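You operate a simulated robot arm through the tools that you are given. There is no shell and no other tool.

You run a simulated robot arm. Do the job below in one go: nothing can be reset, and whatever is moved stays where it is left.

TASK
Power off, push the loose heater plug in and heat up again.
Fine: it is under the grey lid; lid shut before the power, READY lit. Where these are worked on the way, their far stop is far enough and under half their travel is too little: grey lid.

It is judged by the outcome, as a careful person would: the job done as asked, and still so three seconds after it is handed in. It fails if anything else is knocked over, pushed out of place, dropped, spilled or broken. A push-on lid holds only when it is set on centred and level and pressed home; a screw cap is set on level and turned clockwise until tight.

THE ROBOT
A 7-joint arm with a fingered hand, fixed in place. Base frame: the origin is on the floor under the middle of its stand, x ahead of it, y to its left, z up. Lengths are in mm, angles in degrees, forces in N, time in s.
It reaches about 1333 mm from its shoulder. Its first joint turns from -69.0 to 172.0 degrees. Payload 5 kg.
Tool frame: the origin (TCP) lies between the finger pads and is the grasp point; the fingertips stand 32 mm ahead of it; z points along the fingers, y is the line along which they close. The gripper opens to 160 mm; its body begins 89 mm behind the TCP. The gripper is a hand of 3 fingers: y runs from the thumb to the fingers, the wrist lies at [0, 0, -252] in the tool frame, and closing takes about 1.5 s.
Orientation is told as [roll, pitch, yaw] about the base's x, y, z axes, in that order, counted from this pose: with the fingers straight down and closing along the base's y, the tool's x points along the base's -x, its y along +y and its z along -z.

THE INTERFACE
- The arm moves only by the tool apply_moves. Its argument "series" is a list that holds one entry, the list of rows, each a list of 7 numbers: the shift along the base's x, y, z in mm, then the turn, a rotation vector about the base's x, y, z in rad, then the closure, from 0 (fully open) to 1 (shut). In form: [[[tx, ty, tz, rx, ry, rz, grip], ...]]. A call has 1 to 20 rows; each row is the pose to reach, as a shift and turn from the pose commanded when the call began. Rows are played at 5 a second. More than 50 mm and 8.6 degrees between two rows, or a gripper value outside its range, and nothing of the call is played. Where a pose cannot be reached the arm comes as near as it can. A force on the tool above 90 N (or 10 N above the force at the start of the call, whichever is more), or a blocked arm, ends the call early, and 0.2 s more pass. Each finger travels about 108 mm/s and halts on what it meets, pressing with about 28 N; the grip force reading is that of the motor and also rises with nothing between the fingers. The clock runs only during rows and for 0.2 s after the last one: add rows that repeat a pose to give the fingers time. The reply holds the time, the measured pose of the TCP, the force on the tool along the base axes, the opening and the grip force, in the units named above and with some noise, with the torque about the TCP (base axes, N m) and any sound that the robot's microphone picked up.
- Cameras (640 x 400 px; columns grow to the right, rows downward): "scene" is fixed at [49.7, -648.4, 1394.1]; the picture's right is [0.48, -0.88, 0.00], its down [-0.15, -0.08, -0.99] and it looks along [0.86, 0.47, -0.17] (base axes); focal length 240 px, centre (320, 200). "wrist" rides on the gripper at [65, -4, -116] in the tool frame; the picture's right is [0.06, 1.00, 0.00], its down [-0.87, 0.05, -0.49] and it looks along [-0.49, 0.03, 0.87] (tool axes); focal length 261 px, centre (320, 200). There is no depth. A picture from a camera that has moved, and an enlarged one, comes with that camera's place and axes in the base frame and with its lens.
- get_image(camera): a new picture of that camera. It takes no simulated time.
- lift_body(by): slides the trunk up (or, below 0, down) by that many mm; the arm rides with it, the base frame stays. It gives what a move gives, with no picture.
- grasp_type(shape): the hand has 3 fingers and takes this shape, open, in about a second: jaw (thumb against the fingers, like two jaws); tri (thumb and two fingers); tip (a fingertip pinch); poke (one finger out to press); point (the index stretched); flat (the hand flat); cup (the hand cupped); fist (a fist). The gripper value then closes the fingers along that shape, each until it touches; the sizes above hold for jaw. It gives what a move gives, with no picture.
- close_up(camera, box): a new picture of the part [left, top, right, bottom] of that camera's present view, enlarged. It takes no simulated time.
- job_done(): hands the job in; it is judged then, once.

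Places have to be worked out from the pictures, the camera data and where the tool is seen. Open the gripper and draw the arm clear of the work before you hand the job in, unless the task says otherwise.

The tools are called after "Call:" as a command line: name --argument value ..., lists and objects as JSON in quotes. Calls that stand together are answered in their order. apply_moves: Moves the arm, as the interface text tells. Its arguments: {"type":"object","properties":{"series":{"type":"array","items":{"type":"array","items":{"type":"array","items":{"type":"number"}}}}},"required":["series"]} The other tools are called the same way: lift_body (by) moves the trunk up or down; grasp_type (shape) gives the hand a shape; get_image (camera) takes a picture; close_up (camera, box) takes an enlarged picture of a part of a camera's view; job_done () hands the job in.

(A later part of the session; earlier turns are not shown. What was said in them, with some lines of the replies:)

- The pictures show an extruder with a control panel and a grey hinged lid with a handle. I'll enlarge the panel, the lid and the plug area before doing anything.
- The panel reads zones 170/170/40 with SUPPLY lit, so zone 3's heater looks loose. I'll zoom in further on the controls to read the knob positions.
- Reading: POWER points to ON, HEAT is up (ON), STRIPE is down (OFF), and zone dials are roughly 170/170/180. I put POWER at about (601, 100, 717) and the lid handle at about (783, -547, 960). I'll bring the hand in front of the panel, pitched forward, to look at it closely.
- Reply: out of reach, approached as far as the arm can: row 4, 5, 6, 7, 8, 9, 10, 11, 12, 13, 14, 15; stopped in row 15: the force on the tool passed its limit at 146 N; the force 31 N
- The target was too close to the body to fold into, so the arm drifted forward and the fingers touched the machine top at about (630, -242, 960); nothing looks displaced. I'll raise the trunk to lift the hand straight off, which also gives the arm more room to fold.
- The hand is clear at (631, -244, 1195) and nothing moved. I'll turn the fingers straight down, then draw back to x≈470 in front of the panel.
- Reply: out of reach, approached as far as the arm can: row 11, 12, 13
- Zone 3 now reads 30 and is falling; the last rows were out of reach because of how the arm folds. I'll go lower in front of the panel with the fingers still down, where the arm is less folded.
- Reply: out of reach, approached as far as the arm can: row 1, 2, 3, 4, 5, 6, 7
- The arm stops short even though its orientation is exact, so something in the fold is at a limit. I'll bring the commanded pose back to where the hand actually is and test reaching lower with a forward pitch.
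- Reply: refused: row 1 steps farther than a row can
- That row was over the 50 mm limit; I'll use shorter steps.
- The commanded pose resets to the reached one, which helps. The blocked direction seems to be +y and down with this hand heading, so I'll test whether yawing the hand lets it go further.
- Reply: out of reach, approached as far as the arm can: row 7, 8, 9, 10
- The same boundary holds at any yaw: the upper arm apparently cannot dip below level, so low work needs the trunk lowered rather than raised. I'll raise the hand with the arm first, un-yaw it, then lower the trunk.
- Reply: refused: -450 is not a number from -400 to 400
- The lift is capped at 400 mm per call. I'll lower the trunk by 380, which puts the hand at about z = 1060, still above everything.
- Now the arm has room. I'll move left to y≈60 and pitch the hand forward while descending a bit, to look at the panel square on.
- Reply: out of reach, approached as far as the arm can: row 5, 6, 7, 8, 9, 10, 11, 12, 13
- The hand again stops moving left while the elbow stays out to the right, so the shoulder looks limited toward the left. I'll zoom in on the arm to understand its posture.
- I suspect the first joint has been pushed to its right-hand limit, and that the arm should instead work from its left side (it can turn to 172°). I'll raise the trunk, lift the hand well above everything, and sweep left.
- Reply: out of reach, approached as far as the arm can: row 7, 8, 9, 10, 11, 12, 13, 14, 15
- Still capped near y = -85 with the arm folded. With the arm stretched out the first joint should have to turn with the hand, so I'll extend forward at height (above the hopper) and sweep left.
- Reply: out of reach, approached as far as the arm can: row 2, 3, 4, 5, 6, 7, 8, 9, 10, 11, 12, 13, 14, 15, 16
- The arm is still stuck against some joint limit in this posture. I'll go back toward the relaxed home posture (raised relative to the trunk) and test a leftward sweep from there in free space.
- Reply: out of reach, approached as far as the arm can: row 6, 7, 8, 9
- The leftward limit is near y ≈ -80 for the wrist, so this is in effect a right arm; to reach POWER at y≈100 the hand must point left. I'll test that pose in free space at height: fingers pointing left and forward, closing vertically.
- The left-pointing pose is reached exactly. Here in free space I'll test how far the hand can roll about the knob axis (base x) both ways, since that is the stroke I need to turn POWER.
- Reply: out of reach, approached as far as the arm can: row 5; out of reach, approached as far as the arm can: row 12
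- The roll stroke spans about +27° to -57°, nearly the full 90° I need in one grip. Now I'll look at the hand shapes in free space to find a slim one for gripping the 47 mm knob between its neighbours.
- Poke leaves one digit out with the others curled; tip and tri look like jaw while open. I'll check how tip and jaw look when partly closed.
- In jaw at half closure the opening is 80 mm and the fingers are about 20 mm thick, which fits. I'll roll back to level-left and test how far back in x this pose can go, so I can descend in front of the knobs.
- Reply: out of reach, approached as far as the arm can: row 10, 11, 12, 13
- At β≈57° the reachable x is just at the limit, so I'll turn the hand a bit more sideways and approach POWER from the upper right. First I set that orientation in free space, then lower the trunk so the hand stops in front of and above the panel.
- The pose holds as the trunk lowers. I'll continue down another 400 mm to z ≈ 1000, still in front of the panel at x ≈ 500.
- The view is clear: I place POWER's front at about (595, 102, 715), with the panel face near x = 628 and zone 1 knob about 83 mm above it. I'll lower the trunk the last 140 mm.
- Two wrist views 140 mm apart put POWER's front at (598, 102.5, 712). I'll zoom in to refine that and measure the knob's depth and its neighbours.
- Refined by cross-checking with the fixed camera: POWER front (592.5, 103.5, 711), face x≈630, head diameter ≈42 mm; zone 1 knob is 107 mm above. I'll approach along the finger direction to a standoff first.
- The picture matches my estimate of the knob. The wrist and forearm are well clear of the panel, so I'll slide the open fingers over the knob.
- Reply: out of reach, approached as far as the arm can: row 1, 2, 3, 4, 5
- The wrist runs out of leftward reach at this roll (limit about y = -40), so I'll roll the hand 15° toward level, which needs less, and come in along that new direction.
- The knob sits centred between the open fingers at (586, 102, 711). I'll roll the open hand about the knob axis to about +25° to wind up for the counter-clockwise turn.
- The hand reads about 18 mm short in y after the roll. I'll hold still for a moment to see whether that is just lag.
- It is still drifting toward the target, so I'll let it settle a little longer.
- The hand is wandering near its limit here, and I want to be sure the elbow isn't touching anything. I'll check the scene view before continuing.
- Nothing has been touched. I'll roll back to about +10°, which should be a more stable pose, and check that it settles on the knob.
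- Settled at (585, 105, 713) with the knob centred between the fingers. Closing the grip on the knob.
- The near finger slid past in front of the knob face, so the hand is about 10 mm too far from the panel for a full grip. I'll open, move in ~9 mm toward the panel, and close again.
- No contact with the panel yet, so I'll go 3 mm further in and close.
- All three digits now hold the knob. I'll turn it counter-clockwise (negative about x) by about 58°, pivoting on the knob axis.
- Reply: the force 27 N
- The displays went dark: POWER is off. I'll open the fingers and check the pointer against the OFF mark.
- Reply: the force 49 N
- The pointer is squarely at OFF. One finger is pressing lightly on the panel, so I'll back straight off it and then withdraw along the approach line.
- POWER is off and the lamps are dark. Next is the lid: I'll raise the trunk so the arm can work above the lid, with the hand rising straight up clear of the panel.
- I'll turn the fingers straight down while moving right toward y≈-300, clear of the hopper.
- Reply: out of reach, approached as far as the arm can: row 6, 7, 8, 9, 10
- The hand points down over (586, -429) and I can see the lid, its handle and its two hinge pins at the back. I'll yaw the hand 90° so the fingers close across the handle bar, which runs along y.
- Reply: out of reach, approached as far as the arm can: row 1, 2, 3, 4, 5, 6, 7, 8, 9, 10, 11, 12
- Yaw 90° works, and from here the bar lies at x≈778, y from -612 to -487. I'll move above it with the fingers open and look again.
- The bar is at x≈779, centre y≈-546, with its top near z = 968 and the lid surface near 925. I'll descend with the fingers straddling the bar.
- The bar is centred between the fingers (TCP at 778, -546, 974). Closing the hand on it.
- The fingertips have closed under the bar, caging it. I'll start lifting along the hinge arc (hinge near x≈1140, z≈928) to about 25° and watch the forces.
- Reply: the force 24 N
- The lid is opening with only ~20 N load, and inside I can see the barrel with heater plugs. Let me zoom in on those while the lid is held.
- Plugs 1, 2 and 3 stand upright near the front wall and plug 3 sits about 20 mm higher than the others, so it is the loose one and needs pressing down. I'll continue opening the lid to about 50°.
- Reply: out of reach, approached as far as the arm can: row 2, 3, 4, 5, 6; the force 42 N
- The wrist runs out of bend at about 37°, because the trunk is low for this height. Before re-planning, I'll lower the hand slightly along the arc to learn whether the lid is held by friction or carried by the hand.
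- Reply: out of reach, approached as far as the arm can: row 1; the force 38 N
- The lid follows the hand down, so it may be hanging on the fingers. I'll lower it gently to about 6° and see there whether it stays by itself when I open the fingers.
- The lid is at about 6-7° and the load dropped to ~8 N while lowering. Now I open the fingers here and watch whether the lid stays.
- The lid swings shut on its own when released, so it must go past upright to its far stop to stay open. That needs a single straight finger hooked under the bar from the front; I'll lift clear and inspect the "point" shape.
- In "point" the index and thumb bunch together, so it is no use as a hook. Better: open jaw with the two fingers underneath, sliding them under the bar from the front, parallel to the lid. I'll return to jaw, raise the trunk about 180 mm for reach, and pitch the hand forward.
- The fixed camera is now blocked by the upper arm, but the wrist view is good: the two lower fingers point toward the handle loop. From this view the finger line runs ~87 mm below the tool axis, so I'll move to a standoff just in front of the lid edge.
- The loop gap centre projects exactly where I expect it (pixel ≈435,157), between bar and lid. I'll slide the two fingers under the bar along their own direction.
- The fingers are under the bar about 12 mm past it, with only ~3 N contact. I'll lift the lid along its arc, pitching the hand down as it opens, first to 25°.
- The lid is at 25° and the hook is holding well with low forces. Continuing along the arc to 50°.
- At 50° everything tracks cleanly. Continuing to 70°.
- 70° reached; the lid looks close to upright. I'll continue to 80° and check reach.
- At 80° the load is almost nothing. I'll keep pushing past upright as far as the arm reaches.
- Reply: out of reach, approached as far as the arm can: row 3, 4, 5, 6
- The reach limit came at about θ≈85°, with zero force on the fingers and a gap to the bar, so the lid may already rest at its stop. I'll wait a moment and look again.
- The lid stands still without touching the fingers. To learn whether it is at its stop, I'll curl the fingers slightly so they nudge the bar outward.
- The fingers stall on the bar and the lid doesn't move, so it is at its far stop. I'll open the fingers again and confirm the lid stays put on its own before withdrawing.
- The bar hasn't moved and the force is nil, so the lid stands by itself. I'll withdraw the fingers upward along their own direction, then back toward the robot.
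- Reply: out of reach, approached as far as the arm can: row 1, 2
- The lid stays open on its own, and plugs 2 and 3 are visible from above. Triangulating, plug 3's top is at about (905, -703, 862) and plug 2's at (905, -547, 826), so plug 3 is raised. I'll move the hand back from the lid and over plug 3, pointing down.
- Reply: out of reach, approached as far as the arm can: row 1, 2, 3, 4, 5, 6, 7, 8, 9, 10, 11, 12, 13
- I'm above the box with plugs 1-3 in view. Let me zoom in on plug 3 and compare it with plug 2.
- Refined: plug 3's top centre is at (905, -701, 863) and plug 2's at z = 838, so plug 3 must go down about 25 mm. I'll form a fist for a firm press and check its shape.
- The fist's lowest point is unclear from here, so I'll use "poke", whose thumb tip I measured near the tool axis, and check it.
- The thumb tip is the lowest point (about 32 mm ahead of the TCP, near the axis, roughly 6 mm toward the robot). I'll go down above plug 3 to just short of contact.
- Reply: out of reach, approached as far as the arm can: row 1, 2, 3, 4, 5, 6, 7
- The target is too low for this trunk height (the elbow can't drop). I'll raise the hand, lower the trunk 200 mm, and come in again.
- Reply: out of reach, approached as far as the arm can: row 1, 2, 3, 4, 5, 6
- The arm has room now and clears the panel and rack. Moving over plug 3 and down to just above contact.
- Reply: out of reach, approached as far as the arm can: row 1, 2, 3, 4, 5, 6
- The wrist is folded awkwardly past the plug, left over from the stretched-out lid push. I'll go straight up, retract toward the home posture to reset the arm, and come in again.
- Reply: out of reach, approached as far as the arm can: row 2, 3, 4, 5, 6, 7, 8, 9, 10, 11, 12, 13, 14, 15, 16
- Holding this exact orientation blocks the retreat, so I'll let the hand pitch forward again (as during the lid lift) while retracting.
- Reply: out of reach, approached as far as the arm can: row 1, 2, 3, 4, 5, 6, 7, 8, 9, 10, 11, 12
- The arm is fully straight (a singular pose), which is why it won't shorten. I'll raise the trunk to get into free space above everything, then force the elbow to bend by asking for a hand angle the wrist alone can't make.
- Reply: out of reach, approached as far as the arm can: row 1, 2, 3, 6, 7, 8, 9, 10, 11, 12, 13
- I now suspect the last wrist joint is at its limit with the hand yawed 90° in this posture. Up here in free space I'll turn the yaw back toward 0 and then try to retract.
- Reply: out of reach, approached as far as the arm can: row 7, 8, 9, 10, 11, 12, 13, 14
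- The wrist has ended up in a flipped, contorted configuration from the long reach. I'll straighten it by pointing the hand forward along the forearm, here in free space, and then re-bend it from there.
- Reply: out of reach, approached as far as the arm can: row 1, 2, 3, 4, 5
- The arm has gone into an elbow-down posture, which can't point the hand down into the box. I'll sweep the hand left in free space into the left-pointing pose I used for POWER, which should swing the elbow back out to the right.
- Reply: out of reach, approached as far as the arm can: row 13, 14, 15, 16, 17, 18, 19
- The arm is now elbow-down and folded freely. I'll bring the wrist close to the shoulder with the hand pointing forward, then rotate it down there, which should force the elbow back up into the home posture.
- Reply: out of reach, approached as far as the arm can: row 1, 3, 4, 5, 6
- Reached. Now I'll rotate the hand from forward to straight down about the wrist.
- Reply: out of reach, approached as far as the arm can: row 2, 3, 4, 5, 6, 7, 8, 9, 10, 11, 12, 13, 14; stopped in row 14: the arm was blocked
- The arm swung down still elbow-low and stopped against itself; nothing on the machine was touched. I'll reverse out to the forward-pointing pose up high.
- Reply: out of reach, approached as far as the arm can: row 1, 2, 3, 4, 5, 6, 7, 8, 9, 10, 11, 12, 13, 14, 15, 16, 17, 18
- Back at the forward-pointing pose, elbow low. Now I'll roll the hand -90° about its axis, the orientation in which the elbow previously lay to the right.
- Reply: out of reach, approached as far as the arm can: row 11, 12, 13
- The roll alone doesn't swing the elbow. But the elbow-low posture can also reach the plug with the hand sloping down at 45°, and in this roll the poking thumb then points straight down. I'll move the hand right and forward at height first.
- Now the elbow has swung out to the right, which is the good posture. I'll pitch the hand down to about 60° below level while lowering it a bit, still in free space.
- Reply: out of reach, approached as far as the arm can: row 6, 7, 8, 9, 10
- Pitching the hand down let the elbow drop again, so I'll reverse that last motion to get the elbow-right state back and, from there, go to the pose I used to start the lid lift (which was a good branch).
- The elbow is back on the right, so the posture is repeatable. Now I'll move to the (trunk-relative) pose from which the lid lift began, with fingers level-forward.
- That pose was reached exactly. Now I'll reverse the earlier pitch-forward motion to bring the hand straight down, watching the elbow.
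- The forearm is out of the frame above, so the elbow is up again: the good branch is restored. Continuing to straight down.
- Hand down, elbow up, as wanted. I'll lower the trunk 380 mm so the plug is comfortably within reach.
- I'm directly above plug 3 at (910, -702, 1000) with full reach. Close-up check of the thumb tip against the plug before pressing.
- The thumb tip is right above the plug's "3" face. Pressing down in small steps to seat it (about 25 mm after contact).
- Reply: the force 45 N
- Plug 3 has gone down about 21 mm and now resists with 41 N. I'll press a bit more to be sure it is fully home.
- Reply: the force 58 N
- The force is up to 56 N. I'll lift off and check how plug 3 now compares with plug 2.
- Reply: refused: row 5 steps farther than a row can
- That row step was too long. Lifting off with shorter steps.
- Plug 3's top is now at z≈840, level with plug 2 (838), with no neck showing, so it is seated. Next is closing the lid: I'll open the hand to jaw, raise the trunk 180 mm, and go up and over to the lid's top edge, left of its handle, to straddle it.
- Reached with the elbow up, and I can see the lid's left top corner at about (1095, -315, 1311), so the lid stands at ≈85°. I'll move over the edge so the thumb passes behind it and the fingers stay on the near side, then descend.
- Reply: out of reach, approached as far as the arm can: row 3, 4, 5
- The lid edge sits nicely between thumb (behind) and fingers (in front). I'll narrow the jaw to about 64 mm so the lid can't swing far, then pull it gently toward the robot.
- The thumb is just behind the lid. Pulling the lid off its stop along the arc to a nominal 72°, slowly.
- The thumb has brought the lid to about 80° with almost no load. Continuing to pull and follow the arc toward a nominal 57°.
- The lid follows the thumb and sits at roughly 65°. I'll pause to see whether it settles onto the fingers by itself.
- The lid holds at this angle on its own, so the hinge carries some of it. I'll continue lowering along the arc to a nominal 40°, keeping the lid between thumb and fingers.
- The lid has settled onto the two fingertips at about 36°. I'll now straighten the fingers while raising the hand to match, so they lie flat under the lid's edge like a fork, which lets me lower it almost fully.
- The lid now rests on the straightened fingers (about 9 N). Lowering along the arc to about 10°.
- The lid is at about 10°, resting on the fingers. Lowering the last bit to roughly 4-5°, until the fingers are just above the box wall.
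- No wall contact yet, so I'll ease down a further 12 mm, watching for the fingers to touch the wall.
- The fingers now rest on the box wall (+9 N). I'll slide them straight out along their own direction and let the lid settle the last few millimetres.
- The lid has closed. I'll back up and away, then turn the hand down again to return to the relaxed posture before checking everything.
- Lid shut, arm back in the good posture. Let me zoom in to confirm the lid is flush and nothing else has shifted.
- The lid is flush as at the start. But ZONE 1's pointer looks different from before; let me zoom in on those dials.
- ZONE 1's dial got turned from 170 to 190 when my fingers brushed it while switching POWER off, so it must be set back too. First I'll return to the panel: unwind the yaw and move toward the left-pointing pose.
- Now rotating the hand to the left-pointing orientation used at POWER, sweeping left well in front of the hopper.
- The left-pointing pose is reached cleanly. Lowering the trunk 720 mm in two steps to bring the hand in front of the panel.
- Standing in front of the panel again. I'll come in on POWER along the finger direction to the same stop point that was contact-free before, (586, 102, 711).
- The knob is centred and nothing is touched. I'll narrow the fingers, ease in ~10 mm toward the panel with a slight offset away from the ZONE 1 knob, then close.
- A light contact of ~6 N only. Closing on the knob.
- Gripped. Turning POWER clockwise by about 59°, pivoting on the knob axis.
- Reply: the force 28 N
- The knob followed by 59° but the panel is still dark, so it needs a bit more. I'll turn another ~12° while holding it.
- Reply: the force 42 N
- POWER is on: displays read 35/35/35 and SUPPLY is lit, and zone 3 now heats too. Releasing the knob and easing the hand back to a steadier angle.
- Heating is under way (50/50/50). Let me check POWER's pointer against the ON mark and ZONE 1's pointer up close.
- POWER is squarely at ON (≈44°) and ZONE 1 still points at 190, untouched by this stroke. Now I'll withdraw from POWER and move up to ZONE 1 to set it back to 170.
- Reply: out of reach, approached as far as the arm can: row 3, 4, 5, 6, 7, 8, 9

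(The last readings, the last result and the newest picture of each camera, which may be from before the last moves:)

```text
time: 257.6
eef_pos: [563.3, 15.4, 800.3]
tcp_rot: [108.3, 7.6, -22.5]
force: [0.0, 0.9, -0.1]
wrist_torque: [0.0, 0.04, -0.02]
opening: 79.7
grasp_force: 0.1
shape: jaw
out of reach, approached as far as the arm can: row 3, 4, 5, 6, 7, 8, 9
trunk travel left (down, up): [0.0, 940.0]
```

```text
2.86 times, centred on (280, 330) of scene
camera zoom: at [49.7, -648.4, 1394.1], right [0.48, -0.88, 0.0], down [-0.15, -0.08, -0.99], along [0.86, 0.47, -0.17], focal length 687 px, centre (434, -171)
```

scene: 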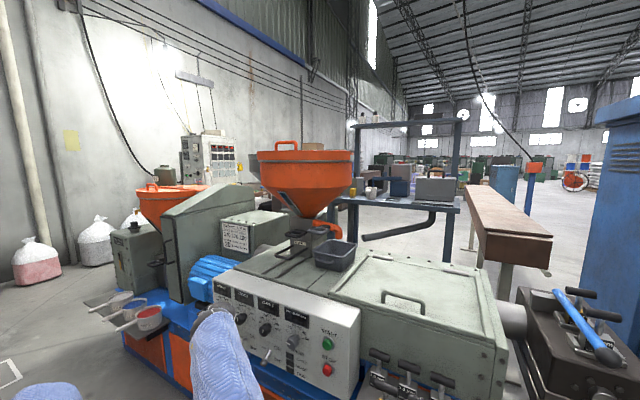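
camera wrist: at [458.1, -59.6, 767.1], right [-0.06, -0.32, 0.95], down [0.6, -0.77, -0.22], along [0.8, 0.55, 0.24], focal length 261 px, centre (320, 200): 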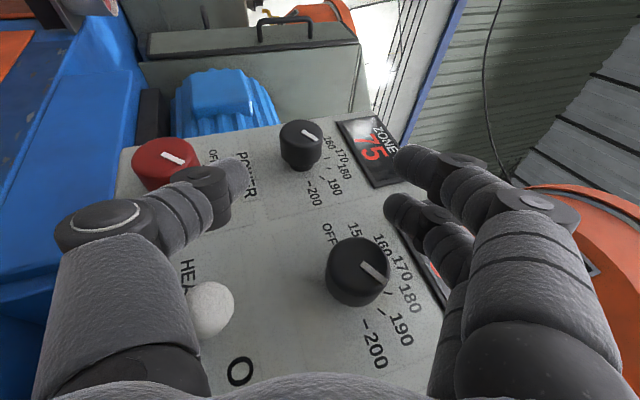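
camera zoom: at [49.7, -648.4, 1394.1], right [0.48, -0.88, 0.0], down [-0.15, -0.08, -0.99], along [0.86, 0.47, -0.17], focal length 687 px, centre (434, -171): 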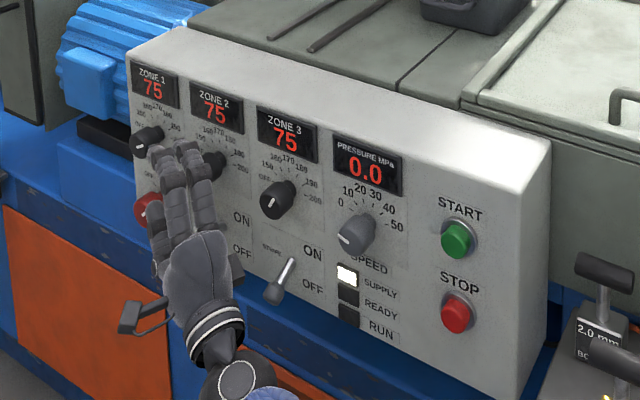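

ZONE 1 is straight ahead of the fingers; temperatures are rising (75). I'll slide the fingers around the ZONE 1 knob, staying a little out from the panel.

Call:
apply_moves --series '[[[3, 15, 4.5, 0, 0, 0, 0.55], [6, 30, 9, 0, 0, 0, 0.55], [9.5, 45, 13, 0, 0, 0, 0.55], [13, 60, 17.5, 0, 0, 0, 0.55], [17.5, 75, 21.7, 0, 0, 0, 0.55], [17.5, 75, 21.7, 0, 0, 0, 0.55], [17.5, 75, 21.7, 0, 0, 0, 0.55]]]'

Call:
get_image --camera "wrist"

```text
time: 259.1
eef_pos: [583.2, 89.8, 820.7]
tcp_rot: [108.4, 7.7, -22.5]
force: [0.3, -0.2, 0.3]
wrist_torque: [-0.01, 0.01, -0.01]
opening: 72.7
grasp_force: 0.1
shape: jaw
trunk travel left (down, up): [0.0, 940.0]
```

```text
taken
camera wrist: at [475.9, 15.4, 788.9], right [-0.06, -0.32, 0.95], down [0.6, -0.77, -0.22], along [0.8, 0.55, 0.24], focal length 261 px, centre (320, 200)
```

wrist: 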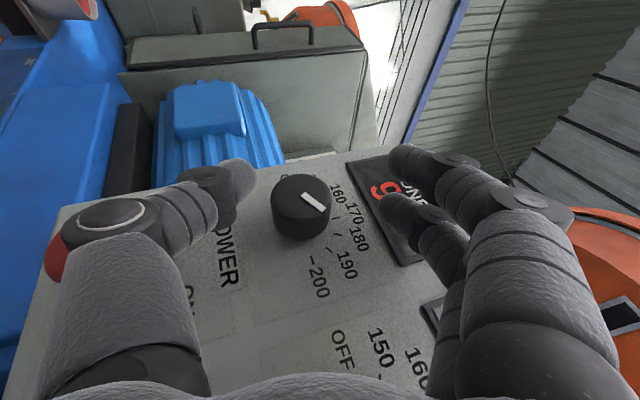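

No contact, and the ZONE 1 knob sits between thumb and fingers. Moving in 8 mm and closing on it.

Call:
apply_moves --series '[[[3, 0, 0, 0, 0, 0, 0.6], [6, 0, 0, 0, 0, 0, 0.6], [8.5, 0, 0, 0, 0, 0, 0.6], [8.5, 0, 0, 0, 0, 0, 0.8], [8.5, 0, 0, 0, 0, 0, 1], [8.5, 0, 0, 0, 0, 0, 1], [8.5, 0, 0, 0, 0, 0, 1], [8.5, 0, 0, 0, 0, 0, 1]]]'

Call:
get_image --camera "wrist"

Call:
close_up --camera "scene" --box '[200, 260, 360, 400]'

```text
time: 260.9
eef_pos: [590.2, 91.6, 818.7]
tcp_rot: [108.4, 7.6, -22.6]
force: [0.0, 9.6, -9.7]
wrist_torque: [-0.1, -0.14, 0.02]
opening: 20.1
grasp_force: 28.0
shape: jaw
trunk travel left (down, up): [0.0, 940.0]
```

```text
taken
camera wrist: at [484.3, 16.3, 787.9], right [-0.06, -0.31, 0.95], down [0.6, -0.77, -0.22], along [0.8, 0.55, 0.23], focal length 261 px, centre (320, 200)
```

wrist: 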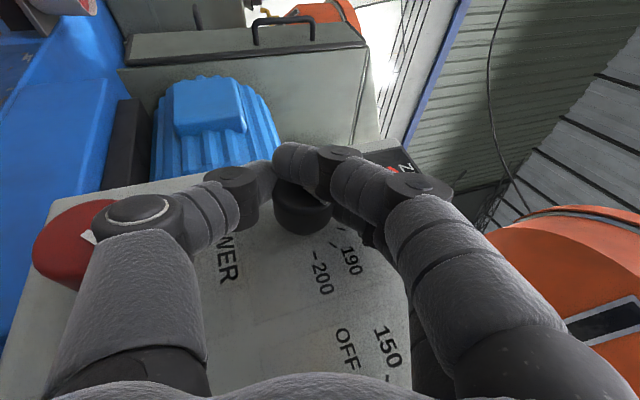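

```text
2.86 times, centred on (280, 330) of scene
camera zoom: at [49.7, -648.4, 1394.1], right [0.48, -0.88, 0.0], down [-0.15, -0.08, -0.99], along [0.86, 0.47, -0.17], focal length 687 px, centre (434, -171)
```

zoom: 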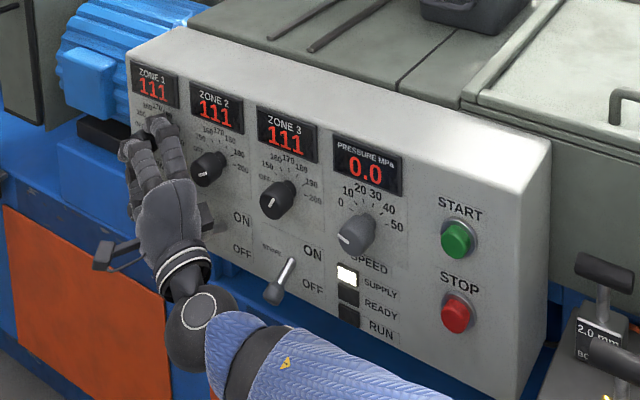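

Gripped, temperatures at 111. ZONE 2's pointer looks different now too; let me zoom in before turning anything.

Call:
close_up --camera "scene" --box '[208, 276, 288, 352]'

Call:
close_up --camera "wrist" --box '[200, 120, 480, 320]'

```text
5.26 times, centred on (248, 314) of scene
camera zoom: at [49.7, -648.4, 1394.1], right [0.48, -0.88, 0.0], down [-0.15, -0.08, -0.99], along [0.86, 0.47, -0.17], focal length 1265 px, centre (699, -400)
```

zoom: 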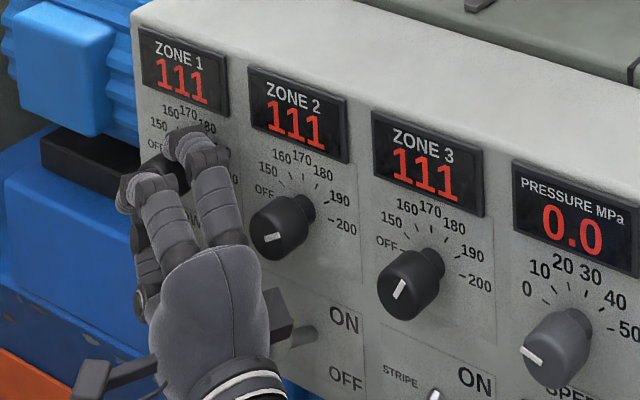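

```text
2.00 times, centred on (340, 220) of wrist
camera zoom: at [484.3, 16.3, 787.9], right [-0.06, -0.31, 0.95], down [0.6, -0.77, -0.22], along [0.8, 0.55, 0.23], focal length 521 px, centre (280, 160)
```

zoom: 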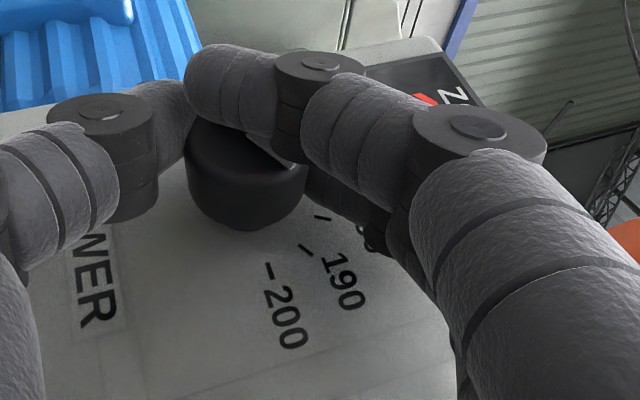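

ZONE 2 was brushed to about 190 as well while I moved past it, so I'll have to set that back too, with a steeper approach that clears its neighbours. First, turn ZONE 1 counter-clockwise 60°, back to 170.

Call:
apply_moves --series '[[[0, 0.2, 0.5, -0.1, 0, 0, 1], [0, 0.4, 1, -0.2, 0, 0, 1], [0, 0.6, 1.5, -0.3, 0, 0, 1], [0, 0.9, 2, -0.4, 0, 0, 1], [0, 1.2, 2.4, -0.5, 0, 0, 1], [0, 1.5, 2.8, -0.6, 0, 0, 1], [0, 1.9, 3.2, -0.7, 0, 0, 1], [0, 2.3, 3.5, -0.8, 0, 0, 1], [0, 2.7, 3.8, -0.9, 0, 0, 1], [0, 3, 4, -1.0, 0, 0, 1], [0, 3.1, 4, -1.047, 0, 0, 1], [0, 3.1, 4, -1.047, 0, 0, 1]]]'

Call:
get_image --camera "wrist"

Call:
close_up --camera "scene" --box '[200, 260, 360, 400]'

```text
time: 263.6
eef_pos: [590.0, 94.7, 824.2]
tcp_rot: [52.5, -15.4, -18.4]
force: [-0.8, 16.0, -4.4]
wrist_torque: [0.16, -0.26, 0.51]
opening: 15.3
grasp_force: 28.3
shape: jaw
trunk travel left (down, up): [0.0, 940.0]
```

```text
taken
camera wrist: at [483.4, 29.3, 872.2], right [-0.06, 0.66, 0.75], down [0.6, -0.57, 0.56], along [0.8, 0.48, -0.36], focal length 261 px, centre (320, 200)
```

wrist: 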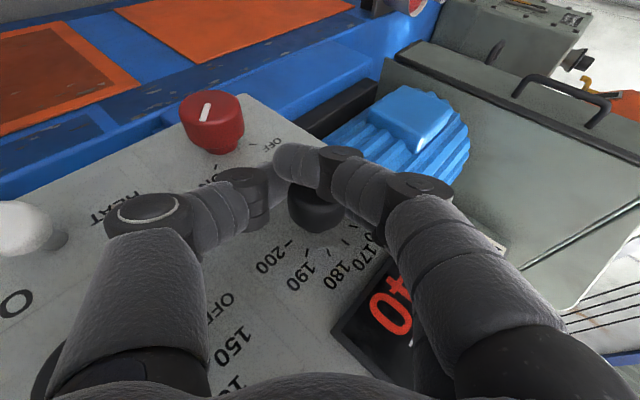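

```text
2.86 times, centred on (280, 330) of scene
camera zoom: at [49.7, -648.4, 1394.1], right [0.48, -0.88, 0.0], down [-0.15, -0.08, -0.99], along [0.86, 0.47, -0.17], focal length 687 px, centre (434, -171)
```

zoom: 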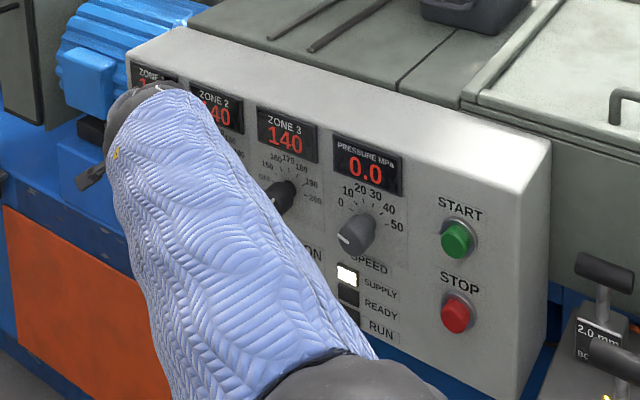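

ZONE 1 has turned with the hand. Opening and backing straight away from the panel before withdrawing.

Call:
apply_moves --series '[[[0, 0, 0, 0, 0, 0, 0.8], [0, 0, 0, 0, 0, 0, 0.6], [-4, 0, 0, 0, 0, 0, 0.5], [-12, 0, 2, 0, 0, 0, 0.5], [-22, -8, 10, 0, 0, 0, 0.5], [-32, -25, 25, 0, 0, 0, 0.5], [-42, -42, 40, 0, 0, 0, 0.5], [-52, -60, 56, 0, 0, 0, 0.5], [-64, -80, 74, 0, 0, 0, 0.5], [-76, -100, 92, 0, 0, 0, 0.5]]]'

Call:
get_image --camera "wrist"

Call:
close_up --camera "scene" --box '[200, 260, 360, 400]'

```text
time: 265.8
eef_pos: [511.5, -4.6, 916.8]
tcp_rot: [52.4, -15.1, -18.4]
force: [0.3, 0.6, -0.6]
wrist_torque: [0.02, 0.0, 0.0]
opening: 79.3
grasp_force: 0.1
shape: jaw
trunk travel left (down, up): [0.0, 940.0]
```

```text
taken
camera wrist: at [406.1, -71.1, 963.9], right [-0.06, 0.66, 0.75], down [0.6, -0.57, 0.56], along [0.8, 0.48, -0.36], focal length 261 px, centre (320, 200)
```

wrist: 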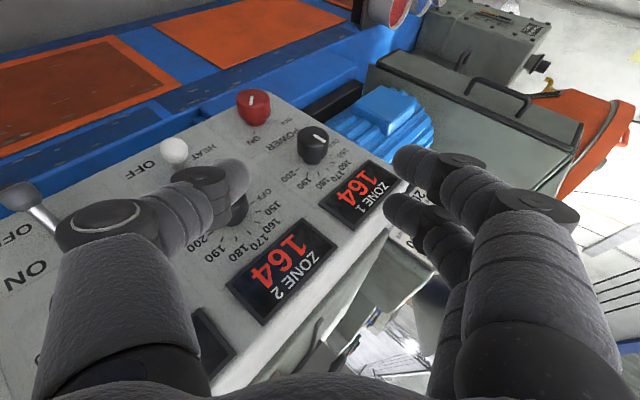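

```text
2.86 times, centred on (280, 330) of scene
camera zoom: at [49.7, -648.4, 1394.1], right [0.48, -0.88, 0.0], down [-0.15, -0.08, -0.99], along [0.86, 0.47, -0.17], focal length 687 px, centre (434, -171)
```

zoom: 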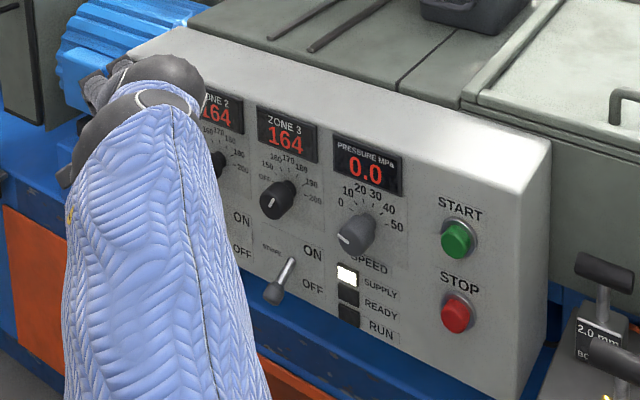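

Temperatures are at 164 and climbing. Zooming in on the ZONE 1 and ZONE 2 pointers from here.

Call:
close_up --camera "wrist" --box '[220, 80, 380, 220]'

Call:
close_up --camera "wrist" --box '[160, 150, 320, 300]'

```text
2.86 times, centred on (300, 150) of wrist
camera zoom: at [406.1, -71.1, 963.9], right [-0.06, 0.66, 0.75], down [0.6, -0.57, 0.56], along [0.8, 0.48, -0.36], focal length 745 px, centre (377, 343)
```

zoom: 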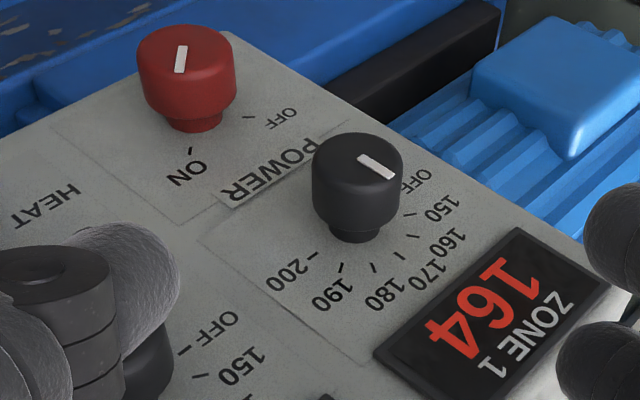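

```text
2.67 times, centred on (240, 225) of wrist
camera zoom: at [406.1, -71.1, 963.9], right [-0.06, 0.66, 0.75], down [0.6, -0.57, 0.56], along [0.8, 0.48, -0.36], focal length 695 px, centre (533, 133)
```

zoom: 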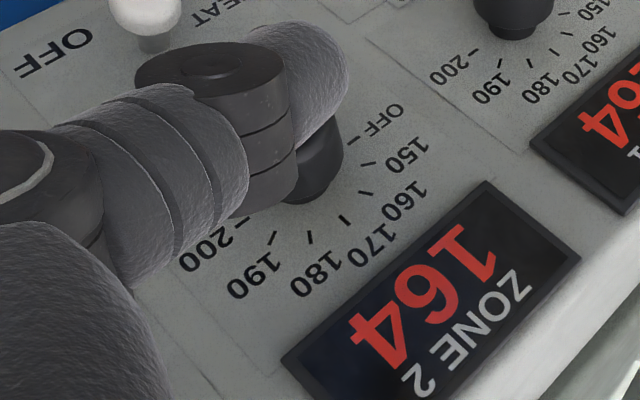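

ZONE 1 now reads 170. For ZONE 2 (at about (589, -19, 818)) I'll use a steeper approach from the upper right that keeps the palm well off the other knobs; first set that orientation at a standoff.

Call:
apply_moves --series '[[[1, -9, -4, -0.0665, -0.0372, -0.0285, 0.5], [2.5, -19, -8, -0.1329, -0.0743, -0.057, 0.5], [4, -28, -11, -0.1994, -0.1115, -0.0855, 0.5], [5, -38, -15, -0.2659, -0.1486, -0.114, 0.5], [6, -47, -19, -0.3323, -0.1858, -0.1425, 0.5], [7.5, -56.4, -22.8, -0.3988, -0.2229, -0.171, 0.5], [7.5, -56.4, -22.8, -0.3988, -0.2229, -0.171, 0.5]]]'

Call:
get_image --camera "wrist"

Call:
get_image --camera "scene"

```text
time: 267.4
eef_pos: [519.7, -62.4, 894.1]
tcp_rot: [33.3, -35.0, -20.2]
force: [-0.3, -0.7, 0.1]
wrist_torque: [0.02, 0.0, 0.0]
opening: 79.5
grasp_force: 0.1
shape: jaw
trunk travel left (down, up): [0.0, 940.0]
```

```text
taken
camera wrist: at [397.2, -89.7, 933.9], right [-0.06, 0.91, 0.41], down [0.35, -0.37, 0.86], along [0.93, 0.19, -0.3], focal length 261 px, centre (320, 200)
```

wrist: 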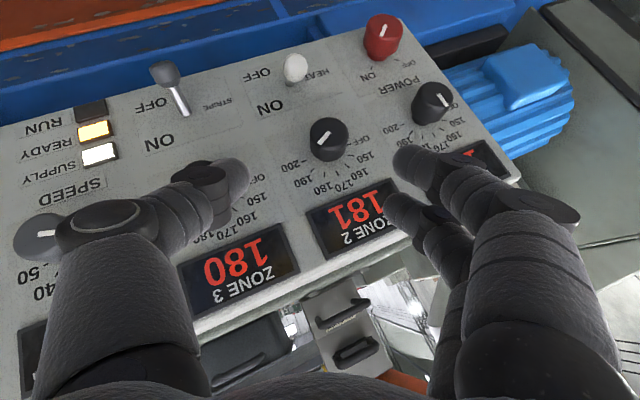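

```text
taken
```

scene: 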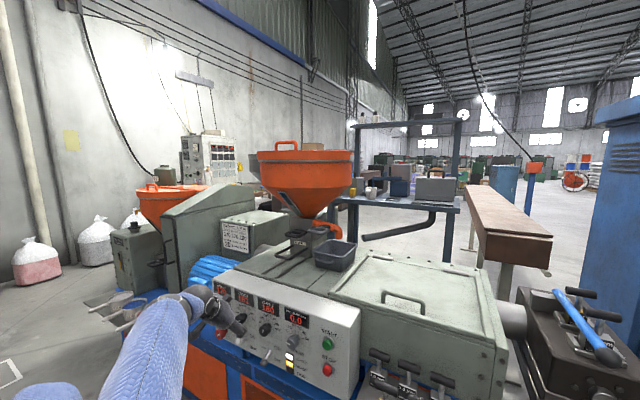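

READY is already lit, with zone 3 at 180. ZONE 2 is heading past 170 because of its dial, so I'll measure its pointer and position now.

Call:
close_up --camera "wrist" --box '[250, 80, 480, 240]'

Call:
close_up --camera "wrist" --box '[0, 40, 260, 260]'

```text
2.50 times, centred on (365, 160) of wrist
camera zoom: at [397.2, -89.7, 933.9], right [-0.06, 0.91, 0.41], down [0.35, -0.37, 0.86], along [0.93, 0.19, -0.3], focal length 652 px, centre (208, 300)
```

zoom: 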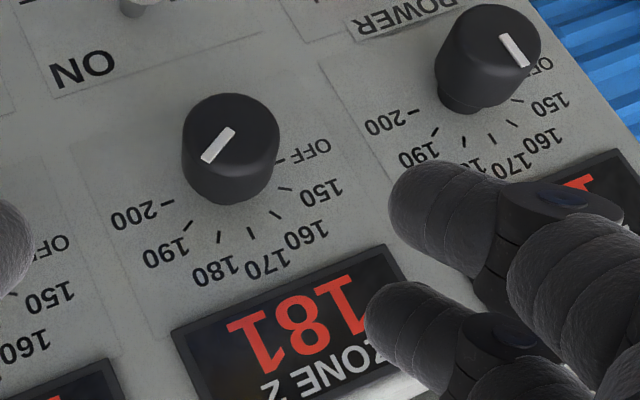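

```text
1.82 times, centred on (130, 150) of wrist
camera zoom: at [397.2, -89.7, 933.9], right [-0.06, 0.91, 0.41], down [0.35, -0.37, 0.86], along [0.93, 0.19, -0.3], focal length 474 px, centre (666, 291)
```

zoom: 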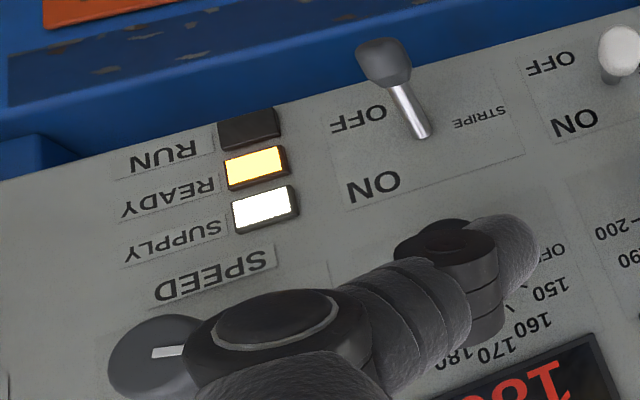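

ZONE 2's pointer is at about +62° (≈190) and its knob front at (589, -16, 816). I'll come in along the finger direction, open, and stop just short.

Call:
apply_moves --series '[[[12, 7.4, -12.3, 0, 0, 0, 0.5], [24, 15, -24.5, 0, 0, 0, 0.5], [36, 22, -37, 0, 0, 0, 0.5], [46, 28.5, -47, 0, 0, 0, 0.5], [55, 34, -56, 0, 0, 0, 0.5], [63.6, 39.4, -64.8, 0, 0, 0, 0.5], [63.6, 39.4, -64.8, 0, 0, 0, 0.5]]]'

Call:
get_image --camera "wrist"

```text
time: 268.9
eef_pos: [585.3, -23.5, 830.4]
tcp_rot: [33.4, -34.9, -20.3]
force: [0.4, 0.3, 0.3]
wrist_torque: [0.0, -0.04, -0.01]
opening: 79.4
grasp_force: 0.1
shape: jaw
trunk travel left (down, up): [0.0, 940.0]
```

```text
taken
camera wrist: at [461.4, -51.0, 868.6], right [-0.06, 0.91, 0.41], down [0.35, -0.37, 0.86], along [0.93, 0.19, -0.3], focal length 261 px, centre (320, 200)
```

wrist: 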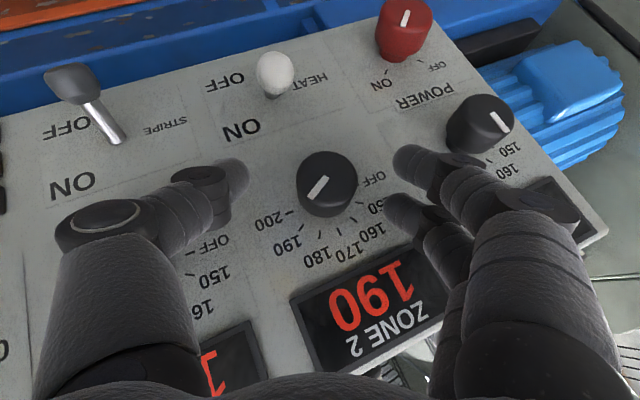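

The knob is between thumb and fingers without contact. Rolling the open hand around the knob axis to wind up for a counter-clockwise turn.

Call:
apply_moves --series '[[[0, -1.8, -1, 0.133, 0, 0, 0.5], [0, -3.4, -2.3, 0.266, 0, 0, 0.5], [0, -4.9, -3.8, 0.399, 0, 0, 0.5], [0, -6.1, -5.5, 0.532, 0, 0, 0.5], [0, -7.1, -7.3, 0.665, 0, 0, 0.5], [0, -7.8, -9.2, 0.798, 0, 0, 0.5], [0, -8.3, -11.2, 0.931, 0, 0, 0.5], [0, -8.6, -13.3, 1.065, 0, 0, 0.5], [0, -8.6, -13.3, 1.065, 0, 0, 0.5], [0, -8.6, -13.3, 1.065, 0, 0, 0.5]]]'

Call:
get_image --camera "wrist"

Call:
close_up --camera "scene" --box '[200, 260, 360, 400]'

```text
time: 271.1
eef_pos: [584.1, -31.7, 816.8]
tcp_rot: [88.7, -1.7, -39.8]
force: [-0.9, 0.5, 0.0]
wrist_torque: [0.0, -0.01, -0.01]
opening: 79.9
grasp_force: 0.0
shape: jaw
trunk travel left (down, up): [0.0, 940.0]
```

```text
taken
camera wrist: at [460.6, -81.2, 812.4], right [-0.06, 0.08, 1.0], down [0.35, -0.93, 0.09], along [0.93, 0.36, 0.02], focal length 261 px, centre (320, 200)
```

wrist: 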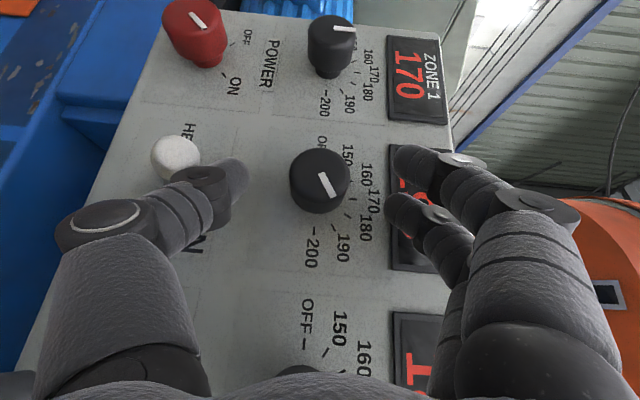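

```text
2.86 times, centred on (280, 330) of scene
camera zoom: at [49.7, -648.4, 1394.1], right [0.48, -0.88, 0.0], down [-0.15, -0.08, -0.99], along [0.86, 0.47, -0.17], focal length 687 px, centre (434, -171)
```

zoom: 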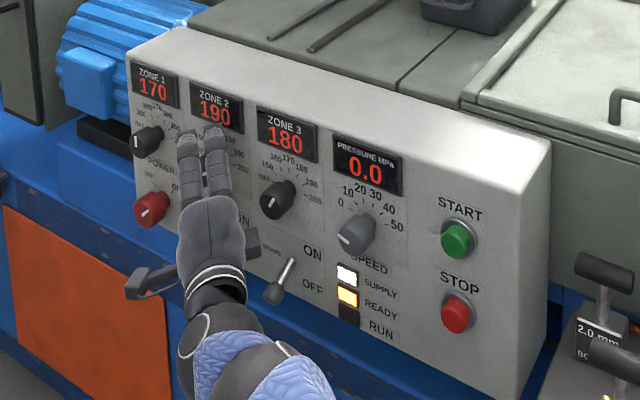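

ZONE 1 now shows exactly 170, ZONE 3 180, READY lit; ZONE 2 shows 190. Moving in and closing on the ZONE 2 knob.

Call:
apply_moves --series '[[[3, 4, 0, 0, 0, 0, 0.55], [6, 8, 0, 0, 0, 0, 0.6], [8.2, 11.7, 0, 0, 0, 0, 0.6], [8.2, 11.7, 0, 0, 0, 0, 0.8], [8.2, 11.7, 0, 0, 0, 0, 1], [8.2, 11.7, 0, 0, 0, 0, 1], [8.2, 11.7, 0, 0, 0, 0, 1], [8.2, 11.7, 0, 0, 0, 0, 1]]]'

Call:
get_image --camera "wrist"

Call:
close_up --camera "scene" --box '[200, 260, 360, 400]'

```text
time: 272.9
eef_pos: [593.1, -19.8, 815.5]
tcp_rot: [88.5, -1.7, -39.7]
force: [0.9, 8.3, -1.2]
wrist_torque: [-0.05, 0.1, 0.04]
opening: 25.1
grasp_force: 28.1
shape: jaw
trunk travel left (down, up): [0.0, 940.0]
```

```text
taken
camera wrist: at [469.0, -68.9, 812.0], right [-0.06, 0.08, 1.0], down [0.35, -0.93, 0.09], along [0.93, 0.36, 0.02], focal length 261 px, centre (320, 200)
```

wrist: 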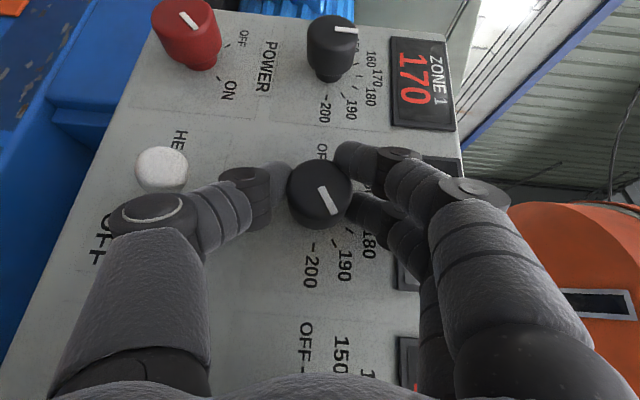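

```text
2.86 times, centred on (280, 330) of scene
camera zoom: at [49.7, -648.4, 1394.1], right [0.48, -0.88, 0.0], down [-0.15, -0.08, -0.99], along [0.86, 0.47, -0.17], focal length 687 px, centre (434, -171)
```

zoom: 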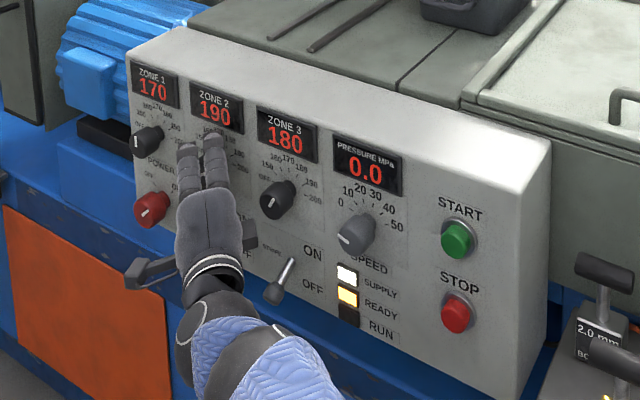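

A good three-digit grip on ZONE 2. Turning it counter-clockwise by about 62°.

Call:
apply_moves --series '[[[0, 0, 0.4, -0.11, 0, 0, 1], [0, 0, 0.7, -0.22, 0, 0, 1], [0, 0, 1.1, -0.33, 0, 0, 1], [0, 0, 1.4, -0.44, 0, 0, 1], [0, 0, 1.8, -0.54, 0, 0, 1], [0, 0.2, 2.1, -0.65, 0, 0, 1], [0, 0.4, 2.5, -0.76, 0, 0, 1], [0, 0.6, 2.8, -0.87, 0, 0, 1], [0, 0.8, 3.1, -0.98, 0, 0, 1], [0, 0.9, 3.4, -1.08, 0, 0, 1], [0, 0.9, 3.4, -1.08, 0, 0, 1]]]'

Call:
get_image --camera "wrist"

Call:
close_up --camera "scene" --box '[200, 260, 360, 400]'

```text
time: 275.4
eef_pos: [592.0, -19.7, 819.2]
tcp_rot: [32.3, -35.3, -19.6]
force: [2.8, 11.0, 7.0]
wrist_torque: [0.18, -0.32, 0.25]
opening: 24.2
grasp_force: 28.2
shape: jaw
trunk travel left (down, up): [0.0, 940.0]
```

```text
taken
camera wrist: at [468.9, -45.6, 859.3], right [-0.06, 0.91, 0.4], down [0.35, -0.36, 0.86], along [0.93, 0.19, -0.3], focal length 261 px, centre (320, 200)
```

wrist: 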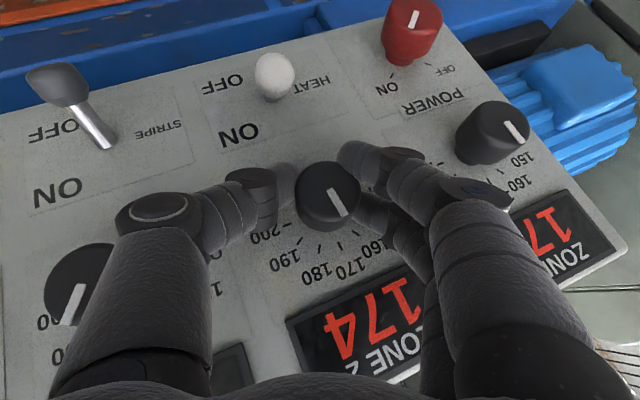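

```text
2.86 times, centred on (280, 330) of scene
camera zoom: at [49.7, -648.4, 1394.1], right [0.48, -0.88, 0.0], down [-0.15, -0.08, -0.99], along [0.86, 0.47, -0.17], focal length 687 px, centre (434, -171)
```

zoom: 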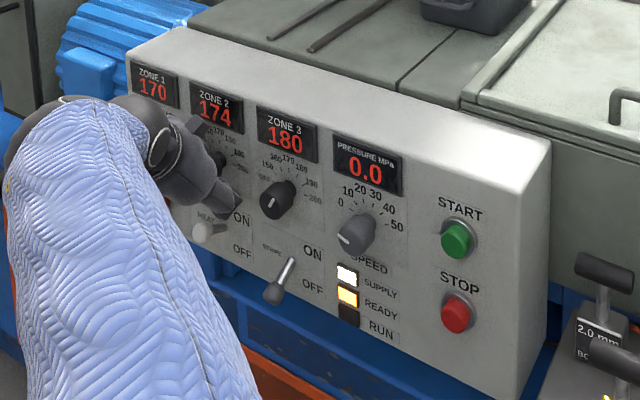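

ZONE 2 is cooling toward 170 (174 now). I'll open just enough to release, back straight off the panel, then withdraw.

Call:
apply_moves --series '[[[0, 0, 0, 0, 0, 0, 0.8], [0, 0, 0, 0, 0, 0, 0.65], [-3, -1, 2, 0, 0, 0, 0.62], [-9, -3, 7, 0, 0, 0, 0.6], [-18, -8, 17, 0, 0, 0, 0.55], [-30, -15, 30, 0, 0, 0, 0.5], [-43, -23, 44, 0, 0, 0, 0.5], [-56, -30, 58, 0, 0, 0, 0.5], [-70, -37, 73, 0, 0, 0, 0.5]]]'

Call:
get_image --camera "wrist"

Call:
close_up --camera "wrist" --box '[250, 60, 540, 260]'

```text
time: 277.4
eef_pos: [523.1, -56.9, 893.0]
tcp_rot: [32.5, -35.1, -19.6]
force: [-0.1, -0.1, -0.5]
wrist_torque: [0.01, -0.01, 0.03]
opening: 79.2
grasp_force: 0.0
shape: jaw
trunk travel left (down, up): [0.0, 940.0]
```

```text
taken
camera wrist: at [398.7, -84.1, 932.8], right [-0.06, 0.91, 0.4], down [0.35, -0.36, 0.86], along [0.93, 0.19, -0.3], focal length 261 px, centre (320, 200)
```

wrist: 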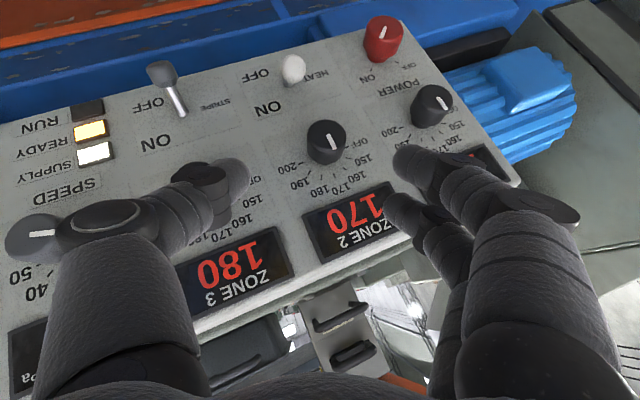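

```text
2.00 times, centred on (395, 160) of wrist
camera zoom: at [398.7, -84.1, 932.8], right [-0.06, 0.91, 0.4], down [0.35, -0.36, 0.86], along [0.93, 0.19, -0.3], focal length 521 px, centre (170, 280)
```

zoom: 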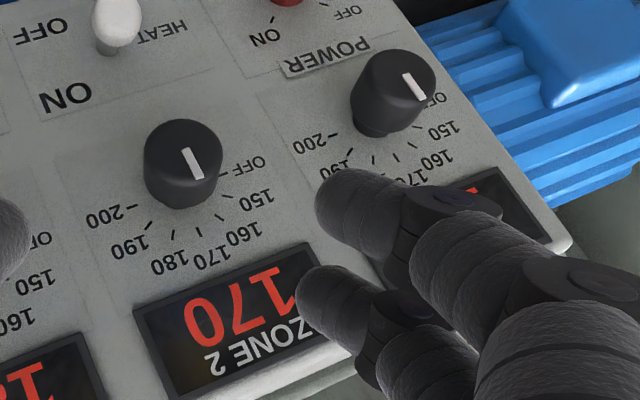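

ZONE 2 reads 170, ZONE 3 180, READY lit. I'll raise the trunk to lift the hand straight up and clear of the panel.

Call:
lift_body --by 400

Call:
lift_body --by 300

Call:
get_image --camera "scene"

Call:
close_up --camera "scene" --box '[200, 260, 360, 400]'

Call:
close_up --camera "scene" --box '[208, 276, 288, 352]'

```text
time: 281.2
eef_pos: [522.2, -57.7, 1293.6]
tcp_rot: [32.5, -35.2, -19.6]
force: [0.2, -0.7, 0.0]
wrist_torque: [-0.02, 0.01, -0.01]
opening: 79.2
grasp_force: 0.1
shape: jaw
trunk travel left (down, up): [-400.0, 540.0]
```

```text
time: 284.2
eef_pos: [522.6, -57.7, 1592.7]
tcp_rot: [32.3, -35.2, -19.7]
force: [0.7, -0.4, 0.4]
wrist_torque: [0.01, 0.02, -0.03]
opening: 79.2
grasp_force: 0.0
shape: jaw
trunk travel left (down, up): [-700.0, 240.0]
```

```text
taken
```

scene: 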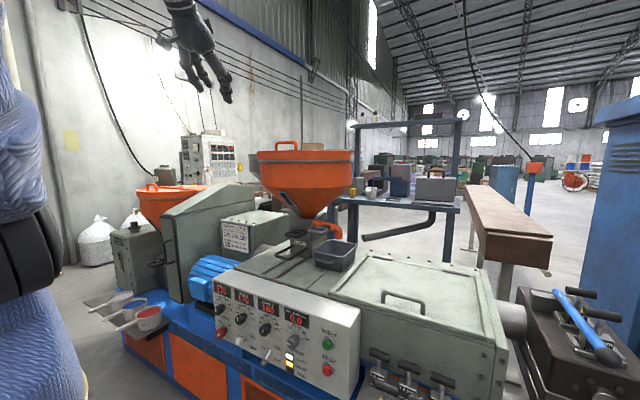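

```text
2.86 times, centred on (280, 330) of scene
camera zoom: at [49.7, -648.4, 1394.1], right [0.48, -0.88, 0.0], down [-0.15, -0.08, -0.99], along [0.86, 0.47, -0.17], focal length 687 px, centre (434, -171)
```

zoom: 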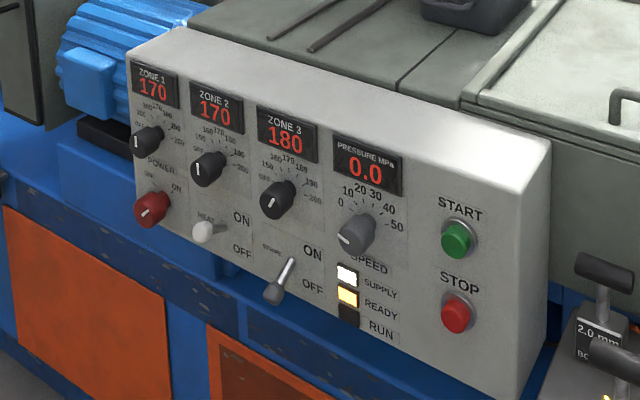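

```text
5.26 times, centred on (248, 314) of scene
camera zoom: at [49.7, -648.4, 1394.1], right [0.48, -0.88, 0.0], down [-0.15, -0.08, -0.99], along [0.86, 0.47, -0.17], focal length 1265 px, centre (699, -400)
```

zoom: 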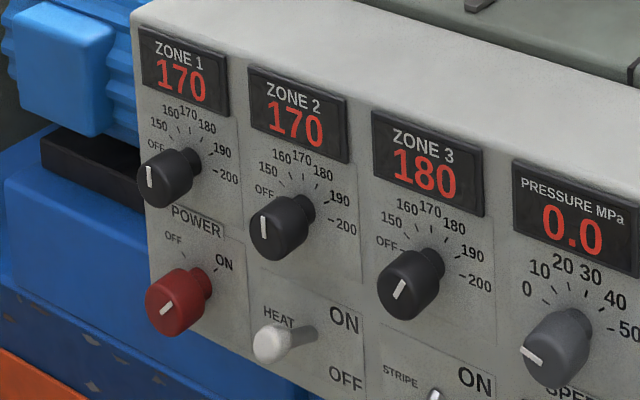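

Everything matches the starting settings with the fault cured: 170/170/180, POWER and HEAT on, SUPPLY and READY lit, lid shut, dials and switches where they were. I'll open the hand fully up here and do a last check of the whole scene.

Call:
apply_moves --series '[[[0, 0, 0, 0, 0, 0, 0.25], [0, -10, 10, 0, 0, 0, 0], [0, -20, 20, 0, 0, 0, 0], [0, -30, 30, 0, 0, 0, 0], [0, -30, 30, 0, 0, 0, 0], [0, -30, 30, 0, 0, 0, 0]]]'

Call:
close_up --camera "scene" --box '[80, 180, 360, 400]'

Call:
close_up --camera "scene" --box '[300, 200, 640, 400]'

```text
time: 285.6
eef_pos: [521.6, -87.1, 1622.2]
tcp_rot: [32.4, -35.2, -19.6]
force: [-0.7, -0.4, 0.0]
wrist_torque: [-0.01, -0.03, 0.01]
opening: 159.8
grasp_force: 0.2
shape: jaw
trunk travel left (down, up): [-700.0, 240.0]
```

```text
1.82 times, centred on (220, 290) of scene
camera zoom: at [49.7, -648.4, 1394.1], right [0.48, -0.88, 0.0], down [-0.15, -0.08, -0.99], along [0.86, 0.47, -0.17], focal length 437 px, centre (502, 36)
```

zoom: 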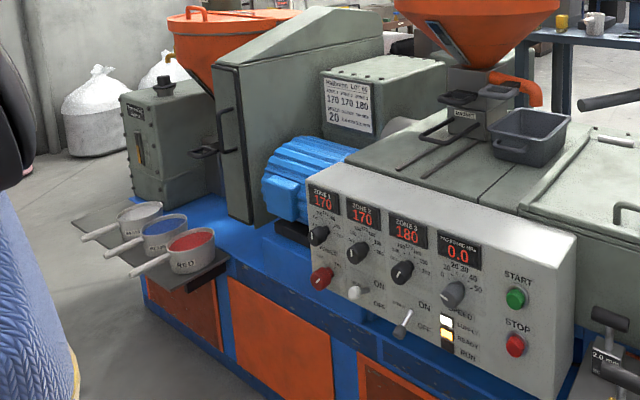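

```text
1.88 times, centred on (470, 300) of scene
camera zoom: at [49.7, -648.4, 1394.1], right [0.48, -0.88, 0.0], down [-0.15, -0.08, -0.99], along [0.86, 0.47, -0.17], focal length 452 px, centre (38, 12)
```

zoom: 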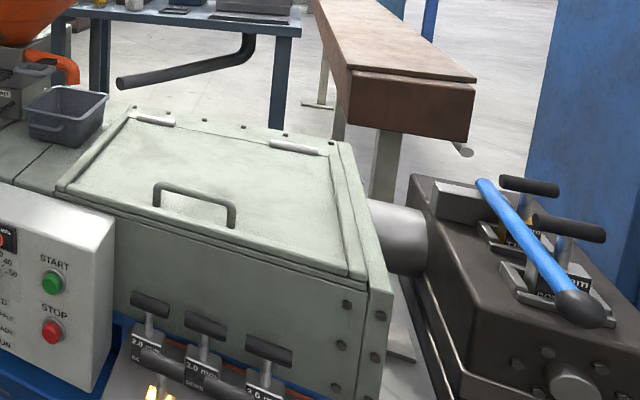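

The lid is flush and everything else is in place. The zones hold 170/170/180, READY is lit, and the hand is open and well clear of the machine. I'm handing the job in.

Call:
job_done

```text
The job is handed in.
```

The job is done and handed in: power was off while I pushed the loose heater plug (number 3) home. The grey lid was shut before I switched back on.

- **Plug 3:** it stood about 25 mm proud. It is now level with plug 2 (within about 2 mm).
- **Grey lid:** I opened it to its far stop and lowered it shut. It sits flush, as it did at the start. While learning how it swings, I let it drop shut once from about 7°.
- **Panel:** POWER and HEAT are on, and SUPPLY and READY are lit. The zones hold 170 / 170 / 180, matching the machine's card, and zone 3 now heats, where it read only 40 before.

**Zone dials:** while working the POWER knob and passing along the panel, I brushed the ZONE 1 and ZONE 2 dials from 170 to about 190. ZONE 2 reached 190 for a short while before I set it back. Both are back at 170, and their displays read 170.

The hand is open and well clear of the machine. In the last pictures nothing else was moved.
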